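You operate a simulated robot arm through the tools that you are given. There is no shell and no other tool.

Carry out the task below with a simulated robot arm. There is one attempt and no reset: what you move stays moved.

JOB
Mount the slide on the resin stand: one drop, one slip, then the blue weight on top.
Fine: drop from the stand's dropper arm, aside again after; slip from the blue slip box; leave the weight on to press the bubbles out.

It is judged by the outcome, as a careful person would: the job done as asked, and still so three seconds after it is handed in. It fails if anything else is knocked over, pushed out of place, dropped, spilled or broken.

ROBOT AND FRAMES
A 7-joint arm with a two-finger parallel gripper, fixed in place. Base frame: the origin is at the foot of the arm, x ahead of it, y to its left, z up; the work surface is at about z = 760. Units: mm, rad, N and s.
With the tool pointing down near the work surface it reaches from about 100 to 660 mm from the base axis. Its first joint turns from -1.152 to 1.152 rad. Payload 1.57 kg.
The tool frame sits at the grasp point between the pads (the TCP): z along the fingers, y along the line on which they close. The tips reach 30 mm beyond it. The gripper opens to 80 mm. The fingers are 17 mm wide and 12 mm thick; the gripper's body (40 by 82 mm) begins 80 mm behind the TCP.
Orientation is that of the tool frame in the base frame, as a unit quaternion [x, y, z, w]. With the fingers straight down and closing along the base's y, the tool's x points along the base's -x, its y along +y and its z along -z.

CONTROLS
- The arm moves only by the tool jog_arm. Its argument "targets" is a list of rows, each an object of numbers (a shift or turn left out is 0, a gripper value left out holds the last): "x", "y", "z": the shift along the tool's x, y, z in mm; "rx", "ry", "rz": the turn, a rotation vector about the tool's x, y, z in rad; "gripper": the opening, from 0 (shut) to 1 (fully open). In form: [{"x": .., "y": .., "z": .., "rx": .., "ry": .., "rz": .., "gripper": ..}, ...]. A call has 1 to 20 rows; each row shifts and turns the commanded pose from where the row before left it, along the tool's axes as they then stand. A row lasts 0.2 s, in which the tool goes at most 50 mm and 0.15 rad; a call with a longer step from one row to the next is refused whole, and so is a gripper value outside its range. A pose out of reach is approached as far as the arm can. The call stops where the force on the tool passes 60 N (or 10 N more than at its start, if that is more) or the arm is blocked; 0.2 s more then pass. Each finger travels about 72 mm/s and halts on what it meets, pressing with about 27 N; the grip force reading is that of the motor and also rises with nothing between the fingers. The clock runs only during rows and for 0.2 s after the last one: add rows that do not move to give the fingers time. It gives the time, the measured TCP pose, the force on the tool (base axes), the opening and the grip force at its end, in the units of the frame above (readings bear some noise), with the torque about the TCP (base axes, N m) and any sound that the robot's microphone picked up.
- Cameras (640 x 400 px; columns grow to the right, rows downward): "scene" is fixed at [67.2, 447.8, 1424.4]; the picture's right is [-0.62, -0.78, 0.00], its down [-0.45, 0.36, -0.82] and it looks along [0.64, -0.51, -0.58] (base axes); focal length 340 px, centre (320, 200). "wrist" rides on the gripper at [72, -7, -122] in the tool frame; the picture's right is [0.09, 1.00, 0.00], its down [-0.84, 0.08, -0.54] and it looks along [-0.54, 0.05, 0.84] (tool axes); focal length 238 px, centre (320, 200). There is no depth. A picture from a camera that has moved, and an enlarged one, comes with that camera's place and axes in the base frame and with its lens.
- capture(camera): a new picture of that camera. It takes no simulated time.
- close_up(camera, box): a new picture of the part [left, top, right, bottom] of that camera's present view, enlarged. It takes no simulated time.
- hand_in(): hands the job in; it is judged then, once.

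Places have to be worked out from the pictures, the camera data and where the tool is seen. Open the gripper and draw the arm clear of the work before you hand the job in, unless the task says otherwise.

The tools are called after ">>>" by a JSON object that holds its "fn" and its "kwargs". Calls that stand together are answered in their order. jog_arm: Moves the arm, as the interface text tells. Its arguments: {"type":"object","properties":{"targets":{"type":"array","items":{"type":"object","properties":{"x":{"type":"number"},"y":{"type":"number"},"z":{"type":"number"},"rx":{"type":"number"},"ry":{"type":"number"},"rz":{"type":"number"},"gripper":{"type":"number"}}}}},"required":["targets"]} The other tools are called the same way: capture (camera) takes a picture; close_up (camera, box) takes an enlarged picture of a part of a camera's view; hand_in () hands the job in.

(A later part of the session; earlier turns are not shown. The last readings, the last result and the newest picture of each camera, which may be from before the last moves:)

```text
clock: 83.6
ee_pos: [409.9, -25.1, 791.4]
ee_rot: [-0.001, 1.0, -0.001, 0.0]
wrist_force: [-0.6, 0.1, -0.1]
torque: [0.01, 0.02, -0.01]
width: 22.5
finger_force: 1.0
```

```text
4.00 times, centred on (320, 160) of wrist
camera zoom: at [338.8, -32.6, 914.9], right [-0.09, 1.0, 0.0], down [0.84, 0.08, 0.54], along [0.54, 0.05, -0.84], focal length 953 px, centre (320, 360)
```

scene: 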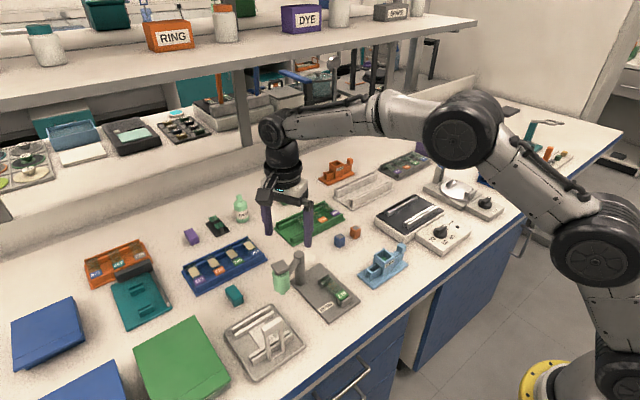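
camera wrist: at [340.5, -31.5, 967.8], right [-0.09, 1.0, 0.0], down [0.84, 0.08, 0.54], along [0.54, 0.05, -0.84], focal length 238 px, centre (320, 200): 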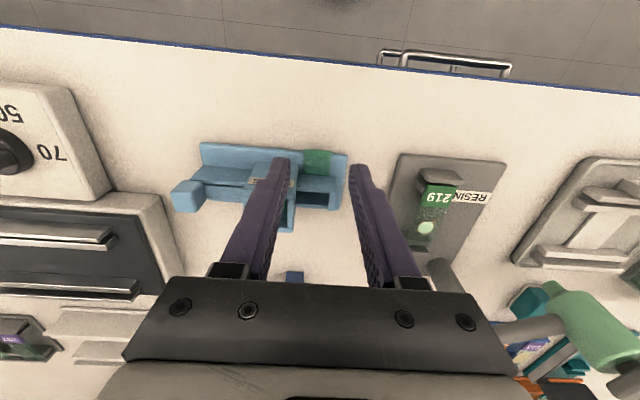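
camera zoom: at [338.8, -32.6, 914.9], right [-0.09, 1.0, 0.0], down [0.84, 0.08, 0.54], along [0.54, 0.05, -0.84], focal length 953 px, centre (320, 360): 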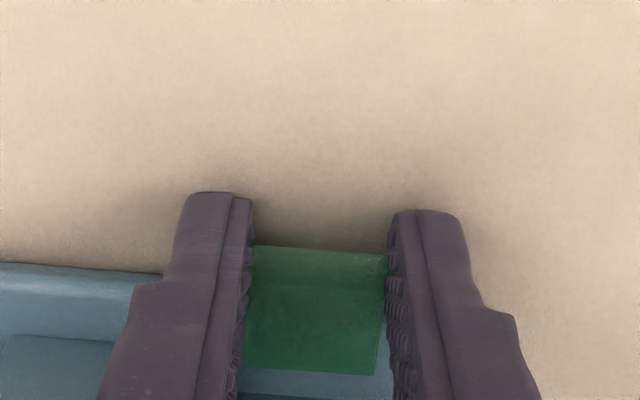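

The reading holds above the command with the force growing, so the pads are compressing on the slip. I'll tighten a bit more and check again.

>>> {"fn": "jog_arm", "kwargs": {"targets": [{"gripper": 0.245}, {}, {}]}}

>>> {"fn": "close_up", "kwargs": {"camera": "wrist", "box": [270, 110, 370, 210]}}

>>> {"fn": "close_up", "kwargs": {"camera": "scene", "box": [365, 260, 400, 295]}}

```text
clock: 84.4
ee_pos: [408.9, -25.7, 791.8]
ee_rot: [-0.002, 1.0, 0.0, 0.0]
wrist_force: [0.3, -1.0, -0.4]
torque: [0.01, -0.05, -0.01]
width: 21.7
finger_force: 5.2
```

```text
4.00 times, centred on (320, 160) of wrist
camera zoom: at [338.8, -32.6, 914.9], right [-0.09, 1.0, 0.0], down [0.84, 0.08, 0.54], along [0.54, 0.05, -0.84], focal length 953 px, centre (320, 360)
```

zoom: 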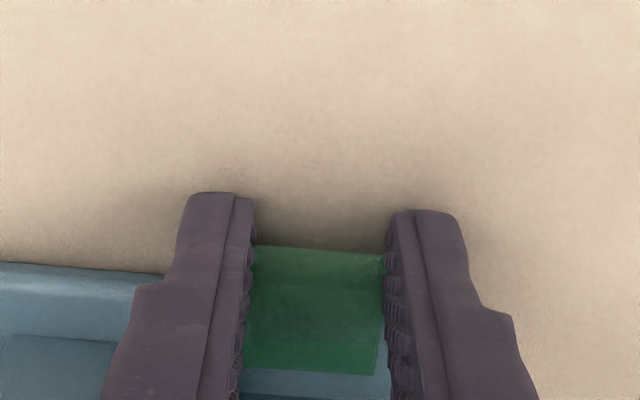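

```text
11.43 times, centred on (382, 278) of scene
camera zoom: at [67.2, 447.8, 1424.4], right [-0.62, -0.78, 0.0], down [-0.45, 0.36, -0.82], along [0.64, -0.51, -0.58], focal length 3884 px, centre (-394, -686)
```

zoom: 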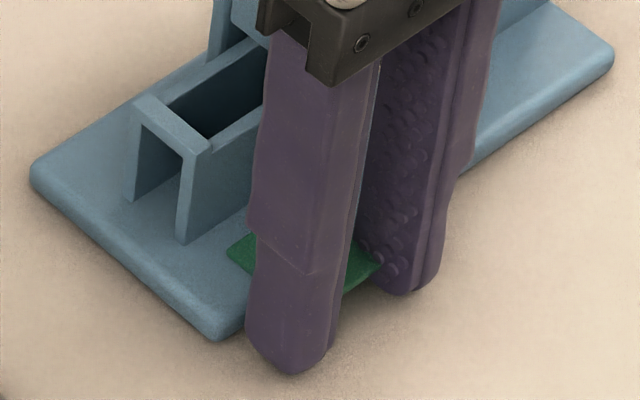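

A clear hold now: 5 N at 21.7 mm. I'll lift slowly and look.

>>> {"fn": "jog_arm", "kwargs": {"targets": [{"z": -2}, {"z": -3}, {"z": -5}, {}]}}

>>> {"fn": "close_up", "kwargs": {"camera": "wrist", "box": [270, 110, 370, 210]}}

>>> {"fn": "close_up", "kwargs": {"camera": "scene", "box": [365, 260, 400, 295]}}

```text
clock: 85.4
ee_pos: [411.1, -27.1, 802.4]
ee_rot: [-0.001, 1.0, 0.001, 0.0]
wrist_force: [-0.4, 0.4, -0.2]
torque: [0.01, 0.01, -0.03]
width: 21.5
finger_force: 0.8
```

```text
4.00 times, centred on (320, 160) of wrist
camera zoom: at [339.3, -33.8, 925.2], right [-0.09, 1.0, 0.0], down [0.84, 0.08, 0.54], along [0.54, 0.05, -0.84], focal length 953 px, centre (320, 360)
```

zoom: 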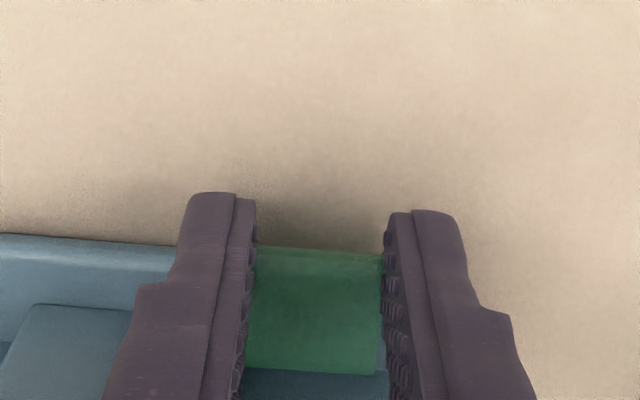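

```text
11.43 times, centred on (382, 278) of scene
camera zoom: at [67.2, 447.8, 1424.4], right [-0.62, -0.78, 0.0], down [-0.45, 0.36, -0.82], along [0.64, -0.51, -0.58], focal length 3884 px, centre (-394, -686)
```

zoom: 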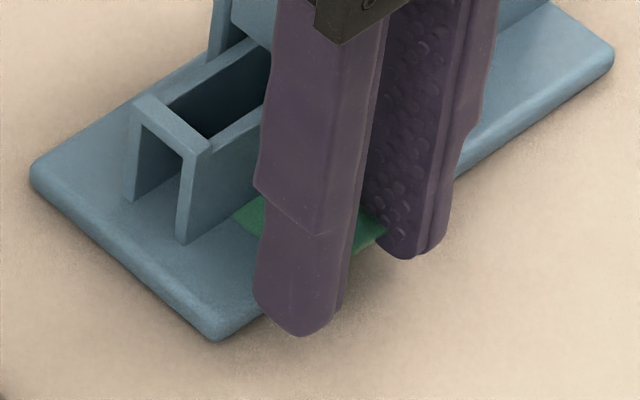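

The slip came up with the fingers. I'll tighten slightly and lift further.

>>> {"fn": "jog_arm", "kwargs": {"targets": [{"gripper": 0.235}, {}, {}]}}

>>> {"fn": "close_up", "kwargs": {"camera": "wrist", "box": [270, 110, 370, 210]}}

```text
clock: 86.2
ee_pos: [411.2, -27.6, 802.6]
ee_rot: [0.0, 1.0, 0.001, 0.001]
wrist_force: [0.2, 0.3, -0.1]
torque: [-0.01, 0.03, 0.01]
width: 20.2
finger_force: 26.5
```

```text
4.00 times, centred on (320, 160) of wrist
camera zoom: at [339.4, -33.8, 925.0], right [-0.09, 1.0, 0.0], down [0.84, 0.08, 0.54], along [0.54, 0.05, -0.84], focal length 953 px, centre (320, 360)
```

zoom: 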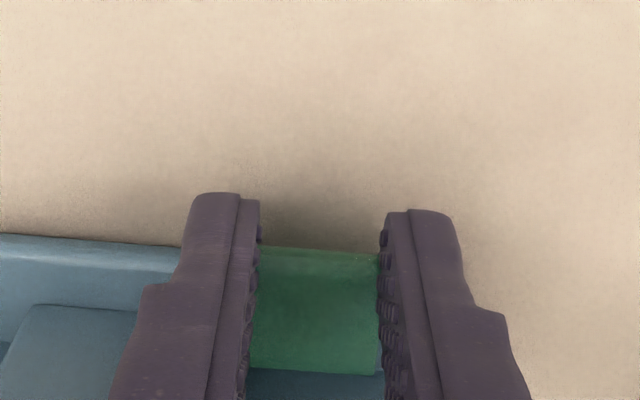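

The hold is firm (26 N at 20 mm, slip level and unharmed). I'll lift it high and carry it to hover over the slide, then measure the drop's position from there.

>>> {"fn": "jog_arm", "kwargs": {"targets": [{"z": -15}, {"z": -25}, {"z": -30}, {"z": -28}, {"x": -9.5, "y": 18}, {"x": -9.5, "y": 18}, {"x": -9.5, "y": 18}, {"x": -9.5, "y": 18}, {"x": -9.5, "y": 19}, {"x": -9.5, "y": 19}, {}]}}

>>> {"fn": "capture", "kwargs": {"camera": "wrist"}}

>>> {"fn": "close_up", "kwargs": {"camera": "wrist", "box": [270, 90, 370, 210]}}

>>> {"fn": "close_up", "kwargs": {"camera": "scene", "box": [285, 215, 385, 315]}}

```text
clock: 88.6
ee_pos: [467.2, 85.3, 897.5]
ee_rot: [0.0, 1.0, 0.0, 0.001]
wrist_force: [-0.1, 0.3, 0.4]
torque: [-0.02, 0.01, -0.01]
width: 21.2
finger_force: 4.2
```

```text
taken
camera wrist: at [396.5, 78.7, 1021.6], right [-0.09, 1.0, 0.0], down [0.84, 0.08, 0.54], along [0.54, 0.05, -0.84], focal length 238 px, centre (320, 200)
```

wrist: 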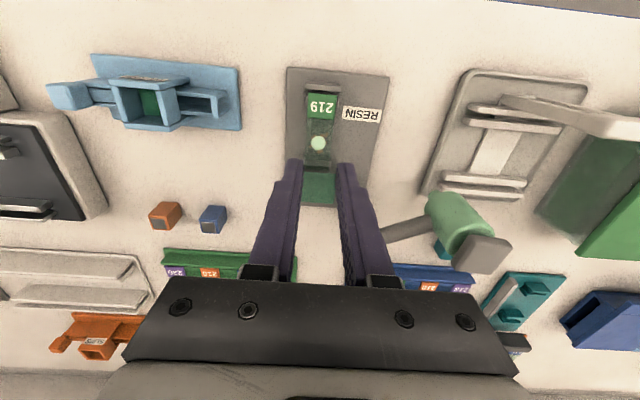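

```text
3.33 times, centred on (320, 150) of wrist
camera zoom: at [396.5, 78.7, 1021.6], right [-0.09, 1.0, 0.0], down [0.84, 0.08, 0.54], along [0.54, 0.05, -0.84], focal length 794 px, centre (320, 367)
```

zoom: 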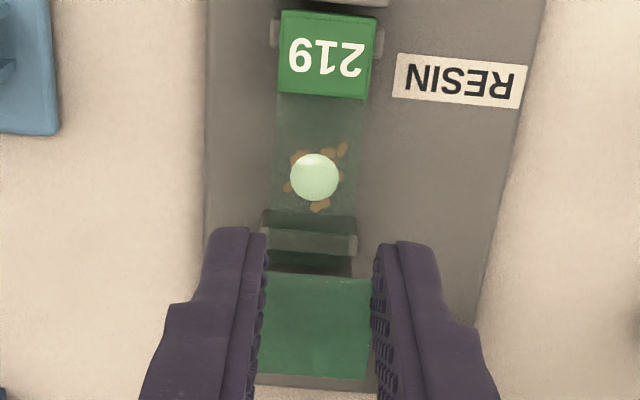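

```text
4.00 times, centred on (335, 265) of scene
camera zoom: at [67.2, 447.8, 1424.4], right [-0.62, -0.78, 0.0], down [-0.45, 0.36, -0.82], along [0.64, -0.51, -0.58], focal length 1359 px, centre (260, -60)
```

zoom: 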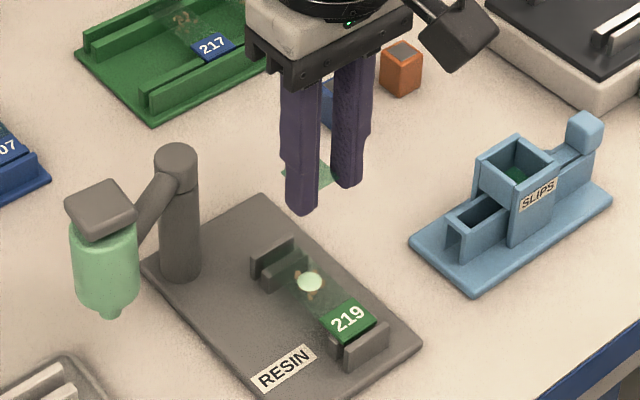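

The slip is held level between the pads, and the drop sits at about (477.5, 84.5). I'll line the slip's centre up with it and lower partway.

>>> {"fn": "jog_arm", "kwargs": {"targets": [{"x": 2.3, "y": -0.6}, {"z": 20}, {"z": 20}, {"z": 18}, {}]}}

>>> {"fn": "close_up", "kwargs": {"camera": "wrist", "box": [260, 70, 380, 210]}}

>>> {"fn": "close_up", "kwargs": {"camera": "scene", "box": [305, 245, 365, 305]}}

```text
clock: 89.8
ee_pos: [464.3, 83.5, 842.4]
ee_rot: [-0.001, 1.0, 0.0, -0.001]
wrist_force: [0.3, -0.1, -0.2]
torque: [0.02, -0.02, -0.01]
width: 20.1
finger_force: 26.3
```

```text
2.86 times, centred on (320, 140) of wrist
camera zoom: at [393.4, 77.0, 964.5], right [-0.09, 1.0, 0.0], down [0.84, 0.08, 0.54], along [0.54, 0.05, -0.84], focal length 681 px, centre (320, 371)
```

zoom: 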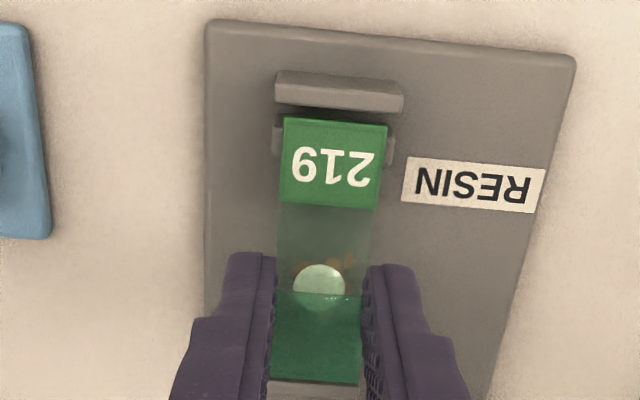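

```text
6.67 times, centred on (335, 275) of scene
camera zoom: at [67.2, 447.8, 1424.4], right [-0.62, -0.78, 0.0], down [-0.45, 0.36, -0.82], along [0.64, -0.51, -0.58], focal length 2266 px, centre (220, -300)
```

zoom: 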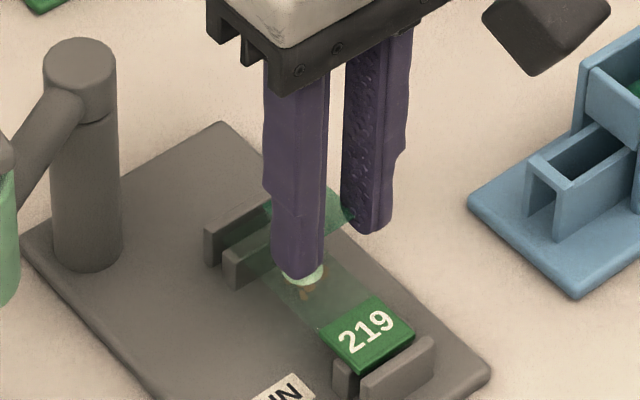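

The slip's centre is about 1.2 mm off the slide's centreline toward -y; in x it matches. I'll correct that and lower another 14 mm.

>>> {"fn": "jog_arm", "kwargs": {"targets": [{"y": 1.2, "x": -0.2}, {"z": 7}, {"z": 7}, {}]}}

>>> {"fn": "close_up", "kwargs": {"camera": "wrist", "box": [270, 80, 370, 200]}}

>>> {"fn": "close_up", "kwargs": {"camera": "scene", "box": [315, 255, 355, 295]}}

```text
clock: 90.8
ee_pos: [465.0, 84.4, 828.5]
ee_rot: [0.0, 1.0, 0.0, 0.0]
wrist_force: [-0.6, -1.0, -0.3]
torque: [0.03, 0.04, 0.05]
width: 20.6
finger_force: 1.0
```

```text
3.33 times, centred on (320, 140) of wrist
camera zoom: at [394.2, 77.9, 950.9], right [-0.09, 1.0, 0.0], down [0.84, 0.08, 0.54], along [0.54, 0.05, -0.84], focal length 794 px, centre (320, 400)
```

zoom: 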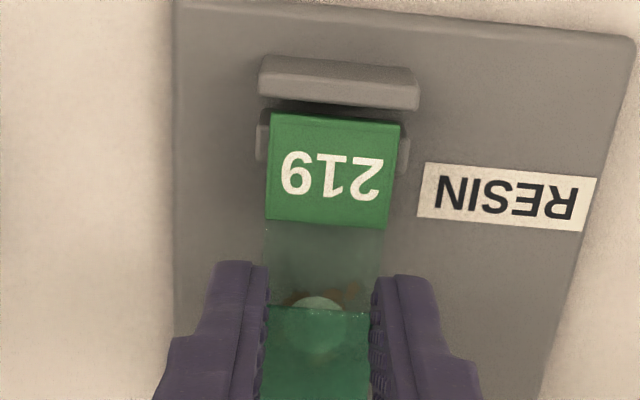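

```text
10.00 times, centred on (335, 275) of scene
camera zoom: at [67.2, 447.8, 1424.4], right [-0.62, -0.78, 0.0], down [-0.45, 0.36, -0.82], along [0.64, -0.51, -0.58], focal length 3399 px, centre (170, -550)
```

zoom: 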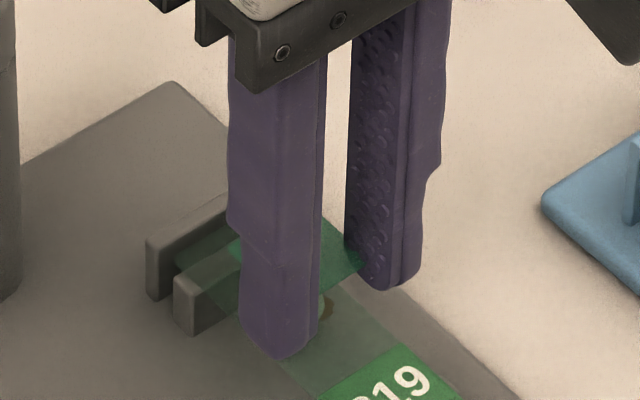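

The slip is aligned within a millimetre over the drop. I'll lower in small steps watching the tips against the slide's edges.

>>> {"fn": "jog_arm", "kwargs": {"targets": [{"z": 1.5}, {"z": 1.5}, {}]}}

>>> {"fn": "close_up", "kwargs": {"camera": "scene", "box": [320, 260, 350, 290]}}

>>> {"fn": "close_up", "kwargs": {"camera": "wrist", "box": [280, 100, 360, 190]}}

```text
clock: 91.6
ee_pos: [466.4, 84.2, 825.1]
ee_rot: [-0.001, 1.0, 0.0, 0.0]
wrist_force: [0.0, -0.9, -0.9]
torque: [-0.01, -0.02, 0.01]
width: 19.2
finger_force: 27.0
```

```text
13.33 times, centred on (335, 275) of scene
camera zoom: at [67.2, 447.8, 1424.4], right [-0.62, -0.78, 0.0], down [-0.45, 0.36, -0.82], along [0.64, -0.51, -0.58], focal length 4532 px, centre (120, -800)
```

zoom: 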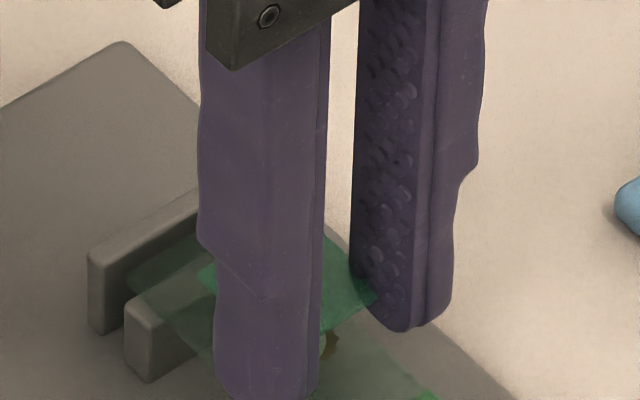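

```text
4.44 times, centred on (320, 145) of wrist
camera zoom: at [394.6, 77.6, 947.6], right [-0.09, 1.0, 0.0], down [0.84, 0.08, 0.54], along [0.54, 0.05, -0.84], focal length 1059 px, centre (320, 444)
```

zoom: 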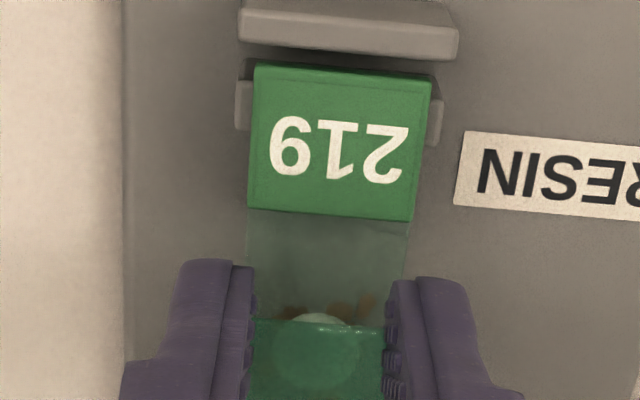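

I'll check the near fingertip against the slide's edge in a slightly wider view.

>>> {"fn": "close_up", "kwargs": {"camera": "scene", "box": [322, 270, 352, 300]}}

```text
13.33 times, centred on (337, 285) of scene
camera zoom: at [67.2, 447.8, 1424.4], right [-0.62, -0.78, 0.0], down [-0.45, 0.36, -0.82], along [0.64, -0.51, -0.58], focal length 4532 px, centre (93, -933)
```

zoom: 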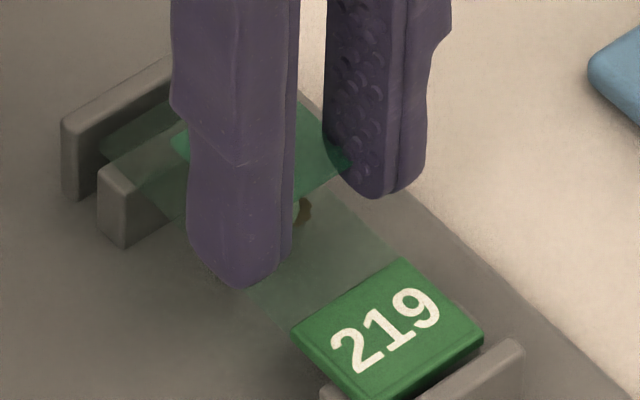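

The tips still appear ~2.5 mm above the slide's level. I'll go down 1 mm at a time and check the force.

>>> {"fn": "jog_arm", "kwargs": {"targets": [{"z": 1}, {}]}}

>>> {"fn": "jog_arm", "kwargs": {"targets": [{"z": 1}, {}]}}

>>> {"fn": "close_up", "kwargs": {"camera": "scene", "box": [322, 270, 352, 300]}}

>>> {"fn": "close_up", "kwargs": {"camera": "wrist", "box": [280, 100, 360, 190]}}

```text
clock: 92.2
ee_pos: [465.7, 84.2, 824.1]
ee_rot: [0.0, 1.0, 0.0, 0.0]
wrist_force: [-0.5, 0.4, 0.1]
torque: [0.02, 0.0, 0.01]
width: 21.4
finger_force: 9.4
```

```text
clock: 92.8
ee_pos: [466.6, 83.9, 824.5]
ee_rot: [0.0, 1.0, 0.001, 0.0]
wrist_force: [-0.9, -0.5, -0.1]
torque: [0.01, -0.03, -0.02]
width: 20.7
finger_force: 20.4
```

```text
13.33 times, centred on (337, 285) of scene
camera zoom: at [67.2, 447.8, 1424.4], right [-0.62, -0.78, 0.0], down [-0.45, 0.36, -0.82], along [0.64, -0.51, -0.58], focal length 4532 px, centre (93, -933)
```

zoom: 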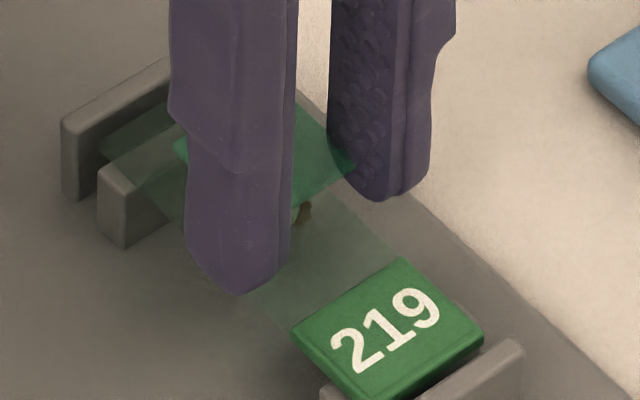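

```text
4.44 times, centred on (320, 145) of wrist
camera zoom: at [394.6, 77.3, 946.2], right [-0.09, 1.0, 0.0], down [0.84, 0.08, 0.54], along [0.54, 0.05, -0.84], focal length 1059 px, centre (320, 444)
```

zoom: 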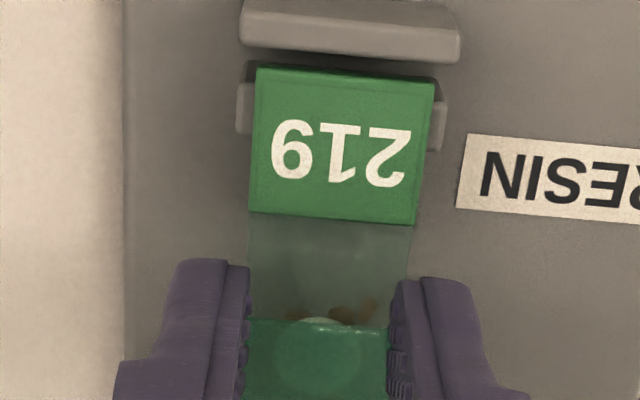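

Still no contact force. I'll lower 1 mm more.

>>> {"fn": "jog_arm", "kwargs": {"targets": [{"z": 1}, {}]}}

>>> {"fn": "jog_arm", "kwargs": {"targets": [{"z": 0.8}, {}]}}

>>> {"fn": "close_up", "kwargs": {"camera": "scene", "box": [322, 270, 352, 300]}}

>>> {"fn": "close_up", "kwargs": {"camera": "wrist", "box": [280, 100, 360, 190]}}

```text
clock: 93.4
ee_pos: [465.6, 86.2, 822.9]
ee_rot: [-0.001, 1.0, 0.0, -0.001]
wrist_force: [-0.4, -0.4, 0.4]
torque: [-0.02, 0.02, -0.01]
width: 19.8
finger_force: 26.8
```

```text
clock: 94.0
ee_pos: [465.4, 83.9, 821.8]
ee_rot: [0.0, 1.0, 0.0, 0.0]
wrist_force: [0.0, 0.1, -0.1]
torque: [-0.01, -0.01, 0.03]
width: 21.5
finger_force: 8.4
```

```text
13.33 times, centred on (337, 285) of scene
camera zoom: at [67.2, 447.8, 1424.4], right [-0.62, -0.78, 0.0], down [-0.45, 0.36, -0.82], along [0.64, -0.51, -0.58], focal length 4532 px, centre (93, -933)
```

zoom: 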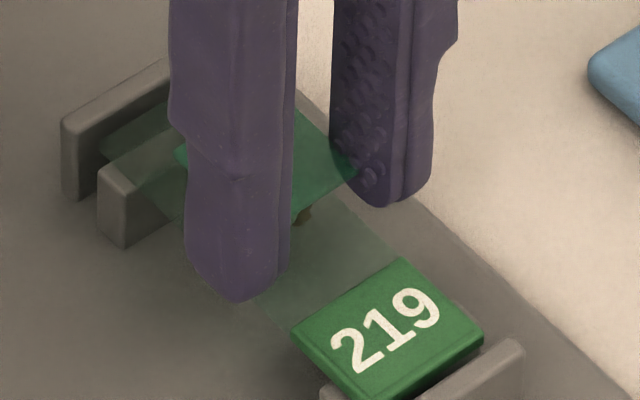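

```text
4.44 times, centred on (320, 145) of wrist
camera zoom: at [394.5, 77.1, 944.4], right [-0.09, 1.0, 0.0], down [0.84, 0.08, 0.54], along [0.54, 0.05, -0.84], focal length 1059 px, centre (320, 444)
```

zoom: 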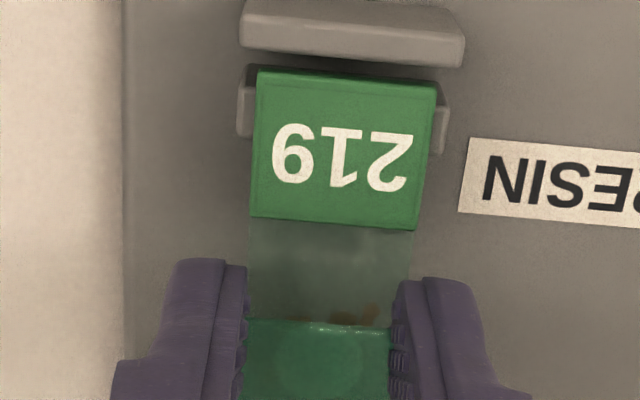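

The slip and fingers sit about 1.3 mm toward -y of the slide's centreline. I'll rise 1 mm, shift +1.3 mm in y, and look again.

>>> {"fn": "jog_arm", "kwargs": {"targets": [{"z": -1}, {"y": 1.3}, {}]}}

>>> {"fn": "close_up", "kwargs": {"camera": "wrist", "box": [280, 100, 360, 190]}}

>>> {"fn": "close_up", "kwargs": {"camera": "scene", "box": [322, 265, 352, 295]}}

```text
clock: 94.8
ee_pos: [464.7, 86.1, 823.0]
ee_rot: [-0.001, 1.0, 0.0, 0.0]
wrist_force: [-0.3, 0.6, -0.3]
torque: [0.01, 0.0, 0.0]
width: 20.5
finger_force: 1.1
```

```text
4.44 times, centred on (320, 145) of wrist
camera zoom: at [394.3, 78.5, 945.7], right [-0.09, 1.0, 0.0], down [0.84, 0.08, 0.54], along [0.54, 0.05, -0.84], focal length 1059 px, centre (320, 444)
```

zoom: 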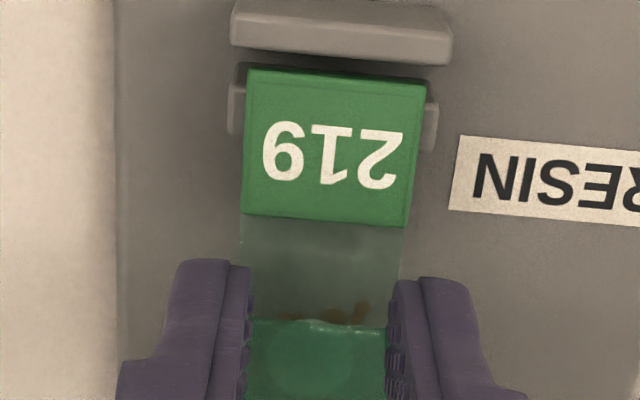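

```text
13.33 times, centred on (337, 280) of scene
camera zoom: at [67.2, 447.8, 1424.4], right [-0.62, -0.78, 0.0], down [-0.45, 0.36, -0.82], along [0.64, -0.51, -0.58], focal length 4532 px, centre (93, -867)
```

zoom: 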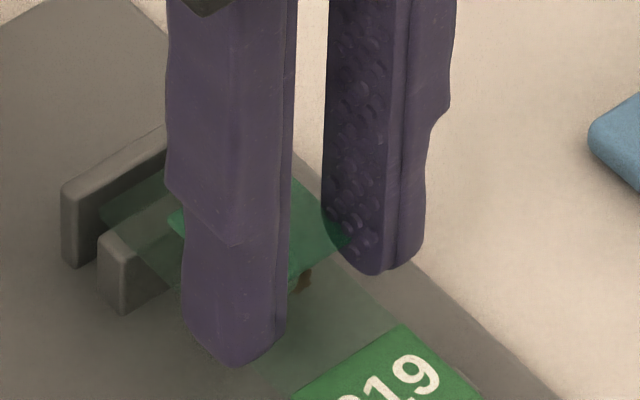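

Now centred on the slide. I'll lower gently again in 1 mm steps with force checks.

>>> {"fn": "jog_arm", "kwargs": {"targets": [{"z": 1}, {"z": 1}, {}]}}

>>> {"fn": "jog_arm", "kwargs": {"targets": [{"z": 1}, {}]}}

>>> {"fn": "close_up", "kwargs": {"camera": "wrist", "box": [280, 100, 360, 190]}}

>>> {"fn": "close_up", "kwargs": {"camera": "scene", "box": [322, 270, 352, 300]}}

```text
clock: 95.6
ee_pos: [466.4, 85.4, 820.2]
ee_rot: [-0.001, 1.0, 0.0, 0.0]
wrist_force: [0.4, -0.2, 0.6]
torque: [0.01, 0.02, 0.0]
width: 19.6
finger_force: 26.5
```

```text
clock: 96.2
ee_pos: [464.9, 86.5, 820.0]
ee_rot: [-0.001, 1.0, -0.001, 0.0]
wrist_force: [0.2, -0.4, 0.3]
torque: [-0.01, 0.02, -0.01]
width: 21.5
finger_force: 9.1
```

```text
4.44 times, centred on (320, 145) of wrist
camera zoom: at [394.4, 78.4, 942.2], right [-0.09, 1.0, 0.0], down [0.84, 0.08, 0.54], along [0.54, 0.05, -0.84], focal length 1059 px, centre (320, 444)
```

zoom: 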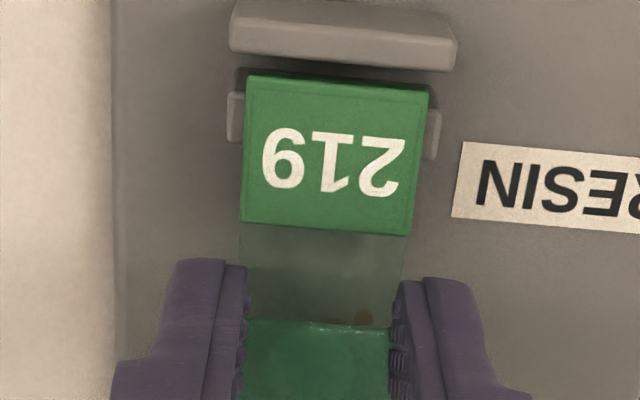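

```text
13.33 times, centred on (337, 285) of scene
camera zoom: at [67.2, 447.8, 1424.4], right [-0.62, -0.78, 0.0], down [-0.45, 0.36, -0.82], along [0.64, -0.51, -0.58], focal length 4532 px, centre (93, -933)
```

zoom: 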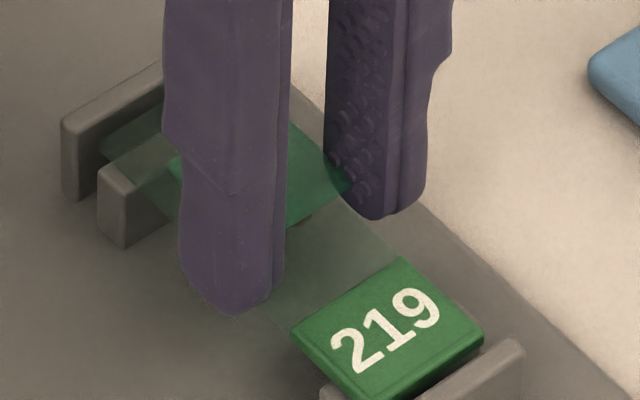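

No contact yet with tips near z 790. I'll continue down by 1 mm steps.

>>> {"fn": "jog_arm", "kwargs": {"targets": [{"z": 1}, {}]}}

>>> {"fn": "jog_arm", "kwargs": {"targets": [{"z": 1}, {}]}}

>>> {"fn": "close_up", "kwargs": {"camera": "wrist", "box": [280, 100, 360, 190]}}

>>> {"fn": "close_up", "kwargs": {"camera": "scene", "box": [322, 270, 352, 300]}}

```text
clock: 96.8
ee_pos: [466.5, 86.0, 817.3]
ee_rot: [-0.001, 1.0, 0.0, 0.0]
wrist_force: [-0.2, -0.3, 0.1]
torque: [0.03, -0.02, 0.02]
width: 21.0
finger_force: 20.6
```

```text
clock: 97.4
ee_pos: [466.0, 85.5, 817.1]
ee_rot: [-0.001, 1.0, -0.001, -0.001]
wrist_force: [0.4, -0.6, -0.4]
torque: [0.02, 0.01, 0.0]
width: 19.5
finger_force: 26.4
```

```text
4.44 times, centred on (320, 145) of wrist
camera zoom: at [394.5, 78.7, 940.3], right [-0.09, 1.0, 0.0], down [0.84, 0.08, 0.54], along [0.54, 0.05, -0.84], focal length 1059 px, centre (320, 444)
```

zoom: 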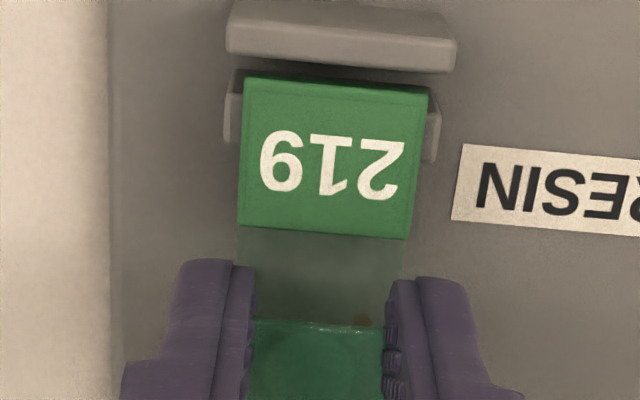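

```text
13.33 times, centred on (337, 285) of scene
camera zoom: at [67.2, 447.8, 1424.4], right [-0.62, -0.78, 0.0], down [-0.45, 0.36, -0.82], along [0.64, -0.51, -0.58], focal length 4532 px, centre (93, -933)
```

zoom: 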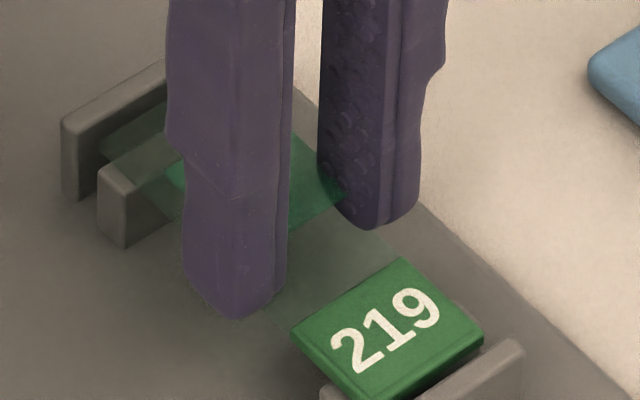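

>>> {"fn": "jog_arm", "kwargs": {"targets": [{"z": 1}, {}]}}

>>> {"fn": "jog_arm", "kwargs": {"targets": [{"z": 1}, {}]}}

>>> {"fn": "close_up", "kwargs": {"camera": "wrist", "box": [280, 100, 360, 190]}}

>>> {"fn": "close_up", "kwargs": {"camera": "scene", "box": [322, 270, 352, 300]}}

```text
clock: 98.0
ee_pos: [465.7, 85.7, 817.5]
ee_rot: [-0.001, 1.0, 0.0, 0.0]
wrist_force: [0.2, 0.2, -0.6]
torque: [0.0, 0.02, -0.01]
width: 21.6
finger_force: 8.9
```

```text
clock: 98.6
ee_pos: [466.0, 84.9, 816.8]
ee_rot: [0.0, 1.0, 0.0, 0.001]
wrist_force: [0.3, 0.3, 6.6]
torque: [0.0, 0.02, 0.0]
width: 21.0
finger_force: 20.8
```

```text
4.44 times, centred on (320, 145) of wrist
camera zoom: at [395.2, 78.3, 939.0], right [-0.09, 1.0, 0.0], down [0.84, 0.08, 0.54], along [0.54, 0.05, -0.84], focal length 1059 px, centre (320, 444)
```

zoom: 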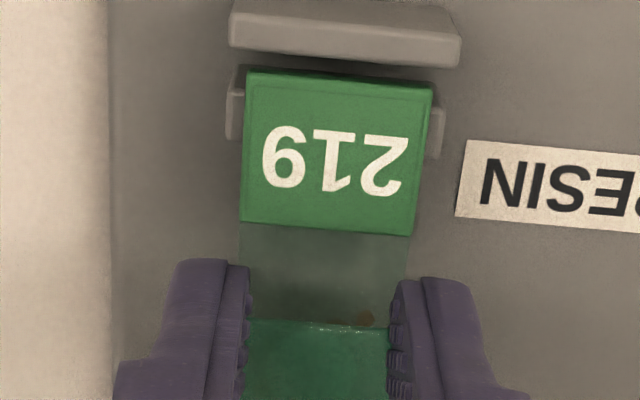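

```text
13.33 times, centred on (337, 285) of scene
camera zoom: at [67.1, 447.7, 1424.4], right [-0.62, -0.78, 0.0], down [-0.45, 0.36, -0.82], along [0.64, -0.51, -0.58], focal length 4532 px, centre (93, -933)
```

zoom: 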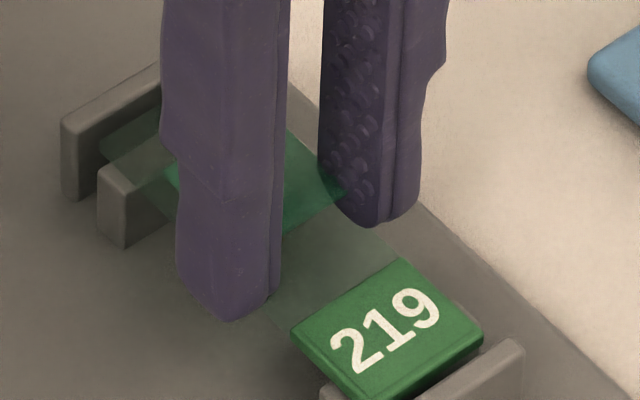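

The tips touched the slide's edges lightly (6.6 N at tip z≈787), so the slip hangs ~5 mm above. I'll ease up 0.8 mm and then open to let it settle on the drop.

>>> {"fn": "jog_arm", "kwargs": {"targets": [{"z": -0.8}, {}, {}]}}

>>> {"fn": "close_up", "kwargs": {"camera": "wrist", "box": [280, 100, 360, 190]}}

```text
clock: 99.4
ee_pos: [465.9, 85.5, 816.6]
ee_rot: [-0.001, 1.0, 0.0, 0.0]
wrist_force: [-0.2, -1.0, 4.8]
torque: [0.01, -0.03, -0.01]
width: 21.7
finger_force: 12.7
```

```text
4.44 times, centred on (320, 145) of wrist
camera zoom: at [394.6, 78.6, 939.1], right [-0.09, 1.0, 0.0], down [0.84, 0.08, 0.54], along [0.54, 0.05, -0.84], focal length 1059 px, centre (320, 444)
```

zoom: 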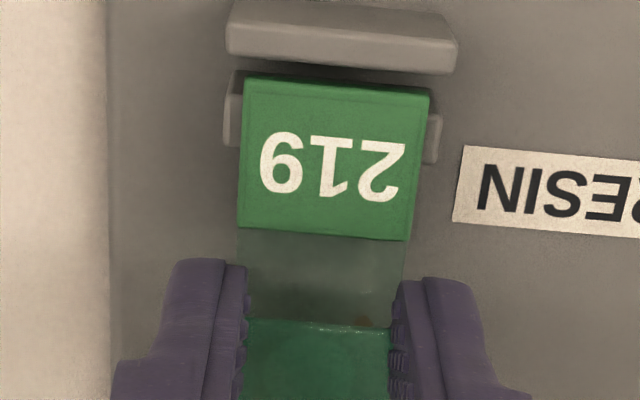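

Still ~5 N; I'll ease up a bit more so nothing presses on the slide.

>>> {"fn": "jog_arm", "kwargs": {"targets": [{"z": -0.7}, {}, {}]}}

```text
clock: 100.2
ee_pos: [465.8, 85.2, 816.3]
ee_rot: [0.0, 1.0, 0.0, 0.0]
wrist_force: [0.1, -0.4, 3.6]
torque: [-0.01, -0.01, 0.01]
width: 21.4
finger_force: 4.9
```

>>> {"fn": "jog_arm", "kwargs": {"targets": [{"z": -0.6}, {}, {}]}}

>>> {"fn": "close_up", "kwargs": {"camera": "wrist", "box": [270, 90, 370, 200]}}

>>> {"fn": "close_up", "kwargs": {"camera": "scene", "box": [317, 260, 357, 300]}}

```text
clock: 101.0
ee_pos: [465.9, 86.4, 817.1]
ee_rot: [-0.002, 1.0, 0.0, -0.001]
wrist_force: [-0.4, 0.3, 0.0]
torque: [-0.02, 0.04, 0.0]
width: 19.6
finger_force: 27.2
```

```text
3.64 times, centred on (320, 145) of wrist
camera zoom: at [394.6, 78.7, 940.2], right [-0.09, 1.0, 0.0], down [0.84, 0.08, 0.54], along [0.54, 0.05, -0.84], focal length 867 px, centre (320, 400)
```

zoom: 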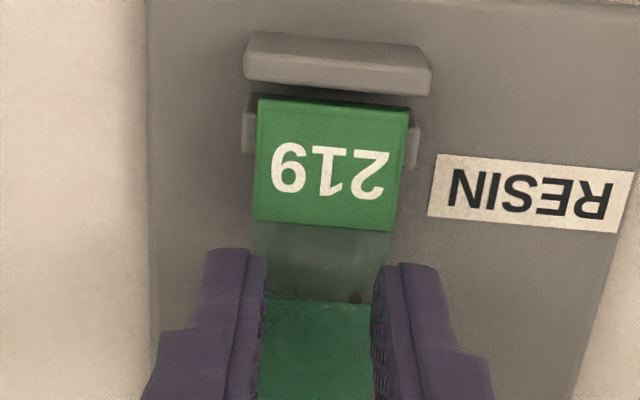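

```text
10.00 times, centred on (337, 280) of scene
camera zoom: at [67.2, 447.8, 1424.4], right [-0.62, -0.78, 0.0], down [-0.45, 0.36, -0.82], along [0.64, -0.51, -0.58], focal length 3399 px, centre (150, -600)
```

zoom: 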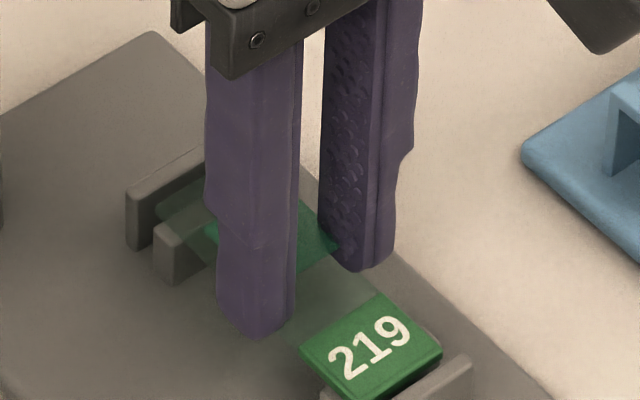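

No pressure now and the slip is over the drop within a millimetre. I'll open to release it.

>>> {"fn": "jog_arm", "kwargs": {"targets": [{"gripper": 0.45}, {}, {}]}}

>>> {"fn": "close_up", "kwargs": {"camera": "wrist", "box": [270, 90, 370, 200]}}

>>> {"fn": "close_up", "kwargs": {"camera": "scene", "box": [317, 260, 357, 300]}}

```text
clock: 101.8
ee_pos: [465.1, 86.5, 816.5]
ee_rot: [-0.001, 1.0, 0.001, 0.0]
wrist_force: [-0.4, -0.2, -0.2]
torque: [0.0, -0.04, -0.01]
width: 35.9
finger_force: 0.1
```

```text
3.64 times, centred on (320, 145) of wrist
camera zoom: at [394.6, 78.7, 940.3], right [-0.09, 1.0, 0.0], down [0.84, 0.08, 0.54], along [0.54, 0.05, -0.84], focal length 867 px, centre (320, 400)
```

zoom: 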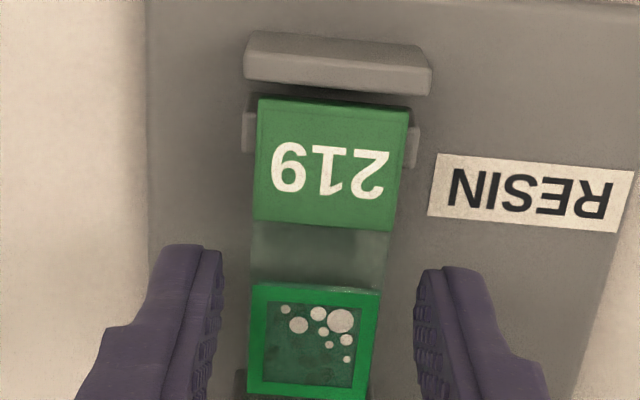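

```text
10.00 times, centred on (337, 280) of scene
camera zoom: at [67.2, 447.8, 1424.4], right [-0.62, -0.78, 0.0], down [-0.45, 0.36, -0.82], along [0.64, -0.51, -0.58], focal length 3399 px, centre (150, -600)
```

zoom: 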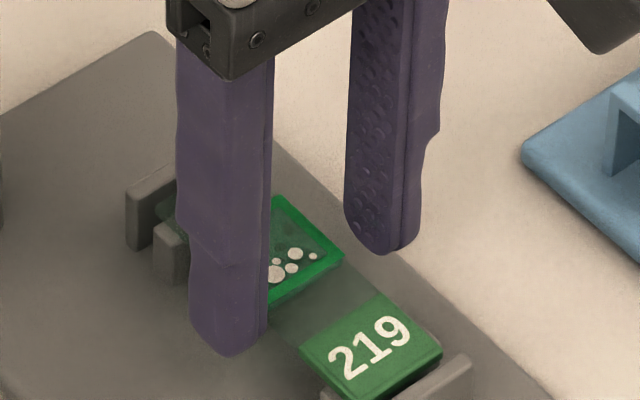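

The slip has landed squarely on the drop, with bubbles showing beneath it as expected. I'll rise straight up and look at the result.

>>> {"fn": "jog_arm", "kwargs": {"targets": [{"z": -10}, {"z": -20}, {"z": -30}, {"z": -30}, {}]}}

>>> {"fn": "capture", "kwargs": {"camera": "wrist"}}

>>> {"fn": "close_up", "kwargs": {"camera": "wrist", "box": [270, 80, 370, 200]}}

>>> {"fn": "close_up", "kwargs": {"camera": "scene", "box": [317, 260, 357, 300]}}

```text
clock: 103.0
ee_pos: [465.4, 85.9, 906.0]
ee_rot: [-0.001, 1.0, 0.0, 0.001]
wrist_force: [0.1, 0.0, -0.1]
torque: [0.03, 0.0, -0.01]
width: 35.8
finger_force: 0.1
```

```text
taken
camera wrist: at [394.2, 79.1, 1029.9], right [-0.09, 1.0, 0.0], down [0.84, 0.08, 0.54], along [0.54, 0.05, -0.84], focal length 238 px, centre (320, 200)
```

wrist: 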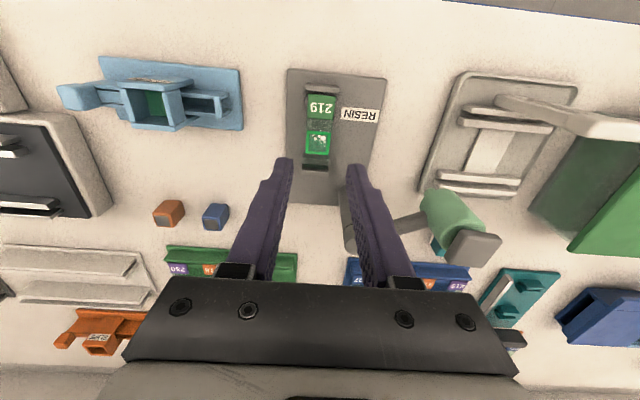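

```text
3.33 times, centred on (320, 140) of wrist
camera zoom: at [394.2, 79.1, 1029.9], right [-0.09, 1.0, 0.0], down [0.84, 0.08, 0.54], along [0.54, 0.05, -0.84], focal length 794 px, centre (320, 400)
```

zoom: 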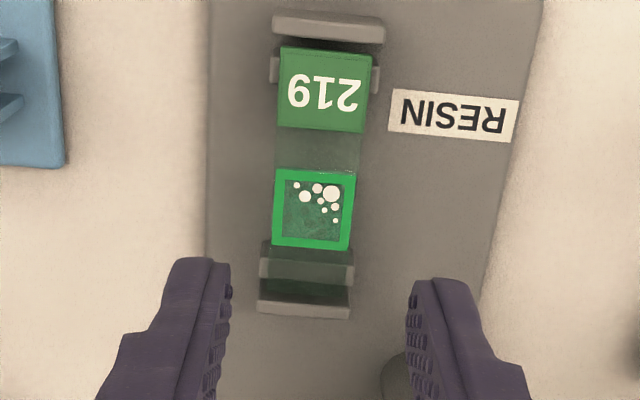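

```text
10.00 times, centred on (337, 280) of scene
camera zoom: at [67.2, 447.8, 1424.4], right [-0.62, -0.78, 0.0], down [-0.45, 0.36, -0.82], along [0.64, -0.51, -0.58], focal length 3399 px, centre (150, -600)
```

zoom: 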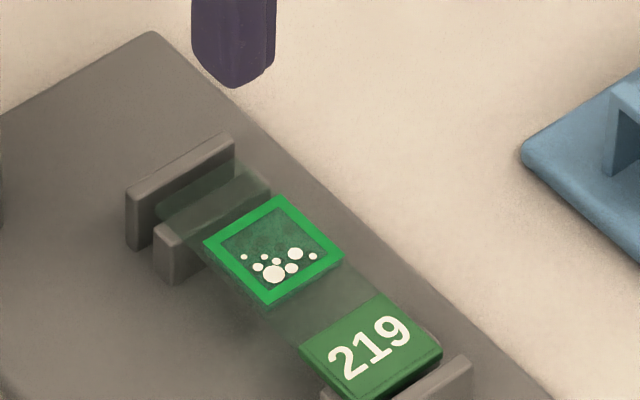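

The mount looks right: the slip is centred at (477.8, 84.5). Now I'll go toward the blue weight and measure it from closer.

>>> {"fn": "jog_arm", "kwargs": {"targets": [{"x": -20, "y": -26, "gripper": 0.6}, {"x": -20, "y": -26}, {"x": -20, "y": -26}, {"x": -20, "y": -26}, {"x": -18, "y": -24}, {}]}}

>>> {"fn": "capture", "kwargs": {"camera": "wrist"}}

>>> {"fn": "close_up", "kwargs": {"camera": "wrist", "box": [260, 90, 380, 210]}}

>>> {"fn": "close_up", "kwargs": {"camera": "scene", "box": [310, 200, 380, 260]}}

```text
clock: 104.4
ee_pos: [563.3, -42.7, 907.8]
ee_rot: [-0.001, 1.0, 0.0, 0.0]
wrist_force: [0.2, -0.3, -0.3]
torque: [-0.02, 0.03, 0.04]
width: 48.1
finger_force: 0.1
```

```text
taken
camera wrist: at [492.3, -49.0, 1030.8], right [-0.09, 1.0, 0.0], down [0.84, 0.08, 0.54], along [0.54, 0.05, -0.84], focal length 238 px, centre (320, 200)
```

wrist: 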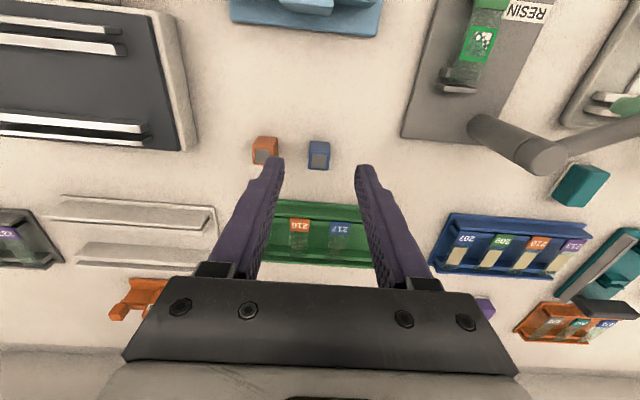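

```text
3.33 times, centred on (320, 150) of wrist
camera zoom: at [492.3, -49.0, 1030.8], right [-0.09, 1.0, 0.0], down [0.84, 0.08, 0.54], along [0.54, 0.05, -0.84], focal length 794 px, centre (320, 367)
```

zoom: 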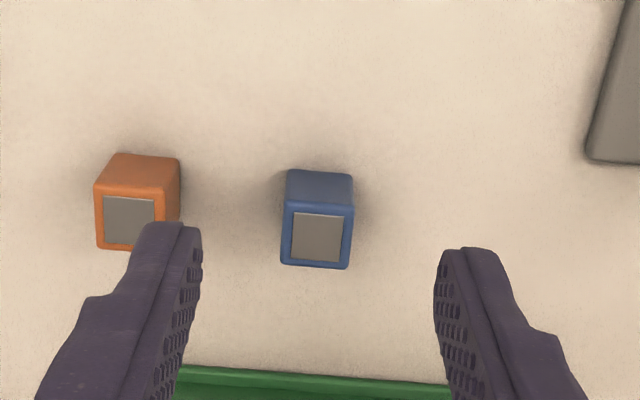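

```text
6.67 times, centred on (345, 230) of scene
camera zoom: at [67.2, 447.7, 1424.4], right [-0.62, -0.78, 0.0], down [-0.45, 0.36, -0.82], along [0.64, -0.51, -0.58], focal length 2266 px, centre (153, 0)
```

zoom: 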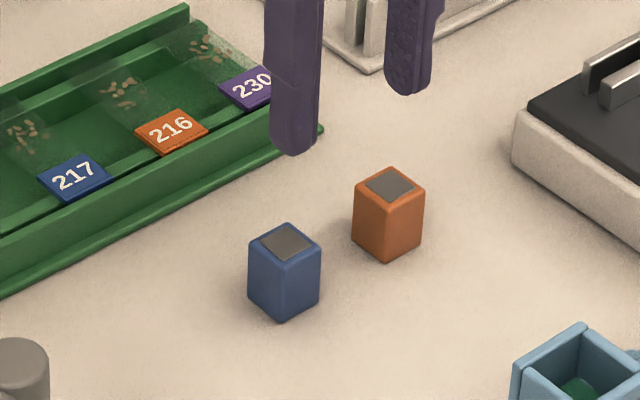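

The blue weight is a 22 mm square block centred at (595.3, -40.9), about 31 mm tall. I'll move over it with a 40 mm opening and lower part way.

>>> {"fn": "jog_arm", "kwargs": {"targets": [{"x": -15.5, "y": 0.6, "gripper": 0.5}, {"x": -15.5, "y": 0.5}, {}, {"z": 25}, {"z": 25}, {"z": 20}, {}]}}

>>> {"fn": "close_up", "kwargs": {"camera": "wrist", "box": [250, 100, 390, 240]}}

>>> {"fn": "close_up", "kwargs": {"camera": "scene", "box": [310, 200, 380, 260]}}

```text
clock: 106.0
ee_pos: [594.4, -40.2, 838.3]
ee_rot: [-0.001, 1.0, 0.001, 0.0]
wrist_force: [0.0, 0.9, -0.2]
torque: [0.0, 0.03, -0.01]
width: 39.8
finger_force: 0.1
```

```text
2.86 times, centred on (320, 170) of wrist
camera zoom: at [524.3, -48.2, 961.0], right [-0.09, 1.0, 0.0], down [0.84, 0.08, 0.54], along [0.54, 0.05, -0.84], focal length 681 px, centre (320, 286)
```

zoom: 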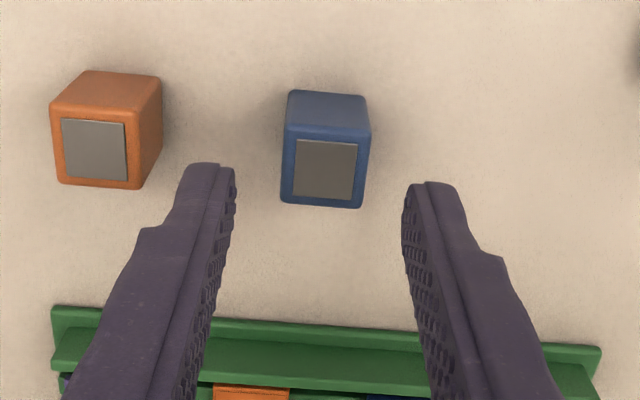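

```text
6.67 times, centred on (345, 230) of scene
camera zoom: at [67.2, 447.8, 1424.4], right [-0.62, -0.78, 0.0], down [-0.45, 0.36, -0.82], along [0.64, -0.51, -0.58], focal length 2266 px, centre (153, 0)
```

zoom: 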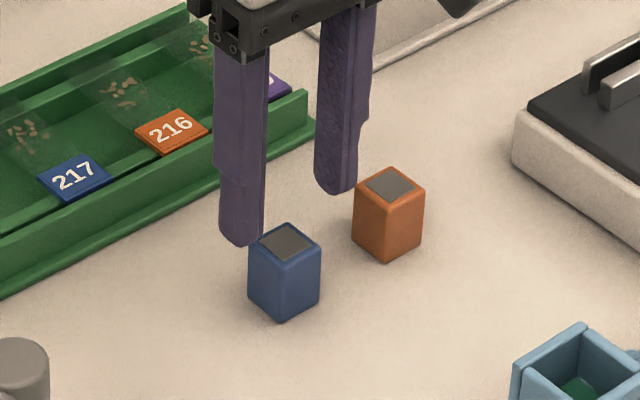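

Centred over the weight. I'll lower the fingers around it to about 8 mm above the table.

>>> {"fn": "jog_arm", "kwargs": {"targets": [{"z": 15, "y": 0.4, "x": 0.5}, {"z": 15}, {"z": 10}, {}]}}

>>> {"fn": "close_up", "kwargs": {"camera": "wrist", "box": [250, 90, 390, 230]}}

>>> {"fn": "close_up", "kwargs": {"camera": "scene", "box": [310, 200, 380, 260]}}

```text
clock: 107.0
ee_pos: [595.5, -40.5, 799.0]
ee_rot: [-0.001, 1.0, 0.0, 0.0]
wrist_force: [0.0, 0.2, -0.5]
torque: [0.02, -0.02, 0.01]
width: 40.0
finger_force: 0.0
```

```text
2.86 times, centred on (320, 160) of wrist
camera zoom: at [523.9, -47.5, 921.8], right [-0.09, 1.0, 0.0], down [0.84, 0.08, 0.54], along [0.54, 0.05, -0.84], focal length 681 px, centre (320, 314)
```

zoom: 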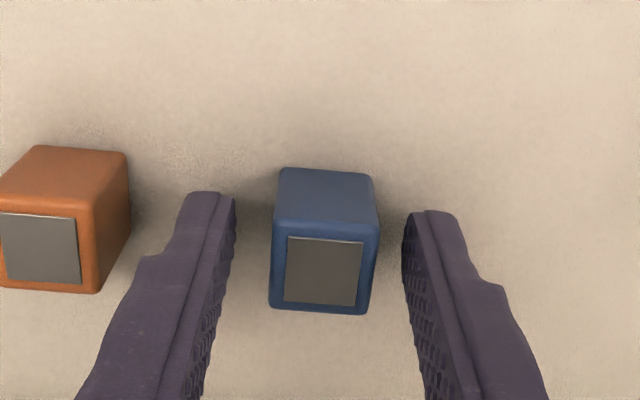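

```text
6.67 times, centred on (345, 230) of scene
camera zoom: at [67.2, 447.8, 1424.4], right [-0.62, -0.78, 0.0], down [-0.45, 0.36, -0.82], along [0.64, -0.51, -0.58], focal length 2266 px, centre (153, 0)
```

zoom: 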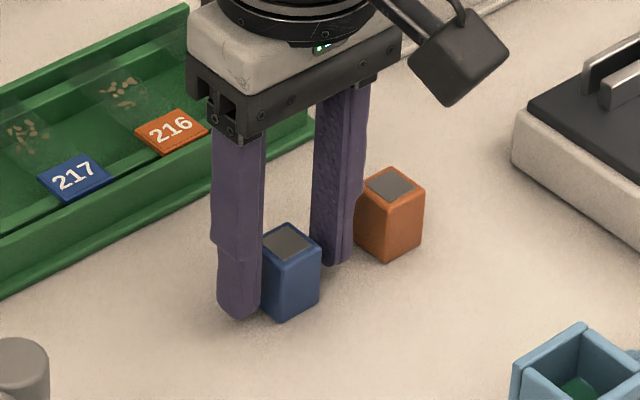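

The weight is between the pads, well centred. I'll close on it firmly.

>>> {"fn": "jog_arm", "kwargs": {"targets": [{"z": 1.5}, {"gripper": 0.3}, {}, {"gripper": 0.15}, {}, {}]}}

>>> {"fn": "close_up", "kwargs": {"camera": "wrist", "box": [250, 90, 390, 230]}}

```text
clock: 108.4
ee_pos: [594.0, -41.0, 798.2]
ee_rot: [-0.001, 1.0, 0.0, 0.0]
wrist_force: [-0.1, 0.1, -0.5]
torque: [0.04, -0.02, -0.02]
width: 22.7
finger_force: 27.2
```

```text
2.86 times, centred on (320, 160) of wrist
camera zoom: at [523.8, -47.6, 920.1], right [-0.09, 1.0, 0.0], down [0.84, 0.08, 0.54], along [0.54, 0.05, -0.84], focal length 681 px, centre (320, 314)
```

zoom: 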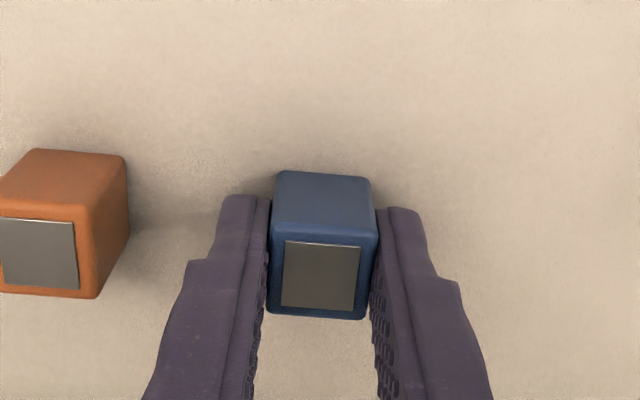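

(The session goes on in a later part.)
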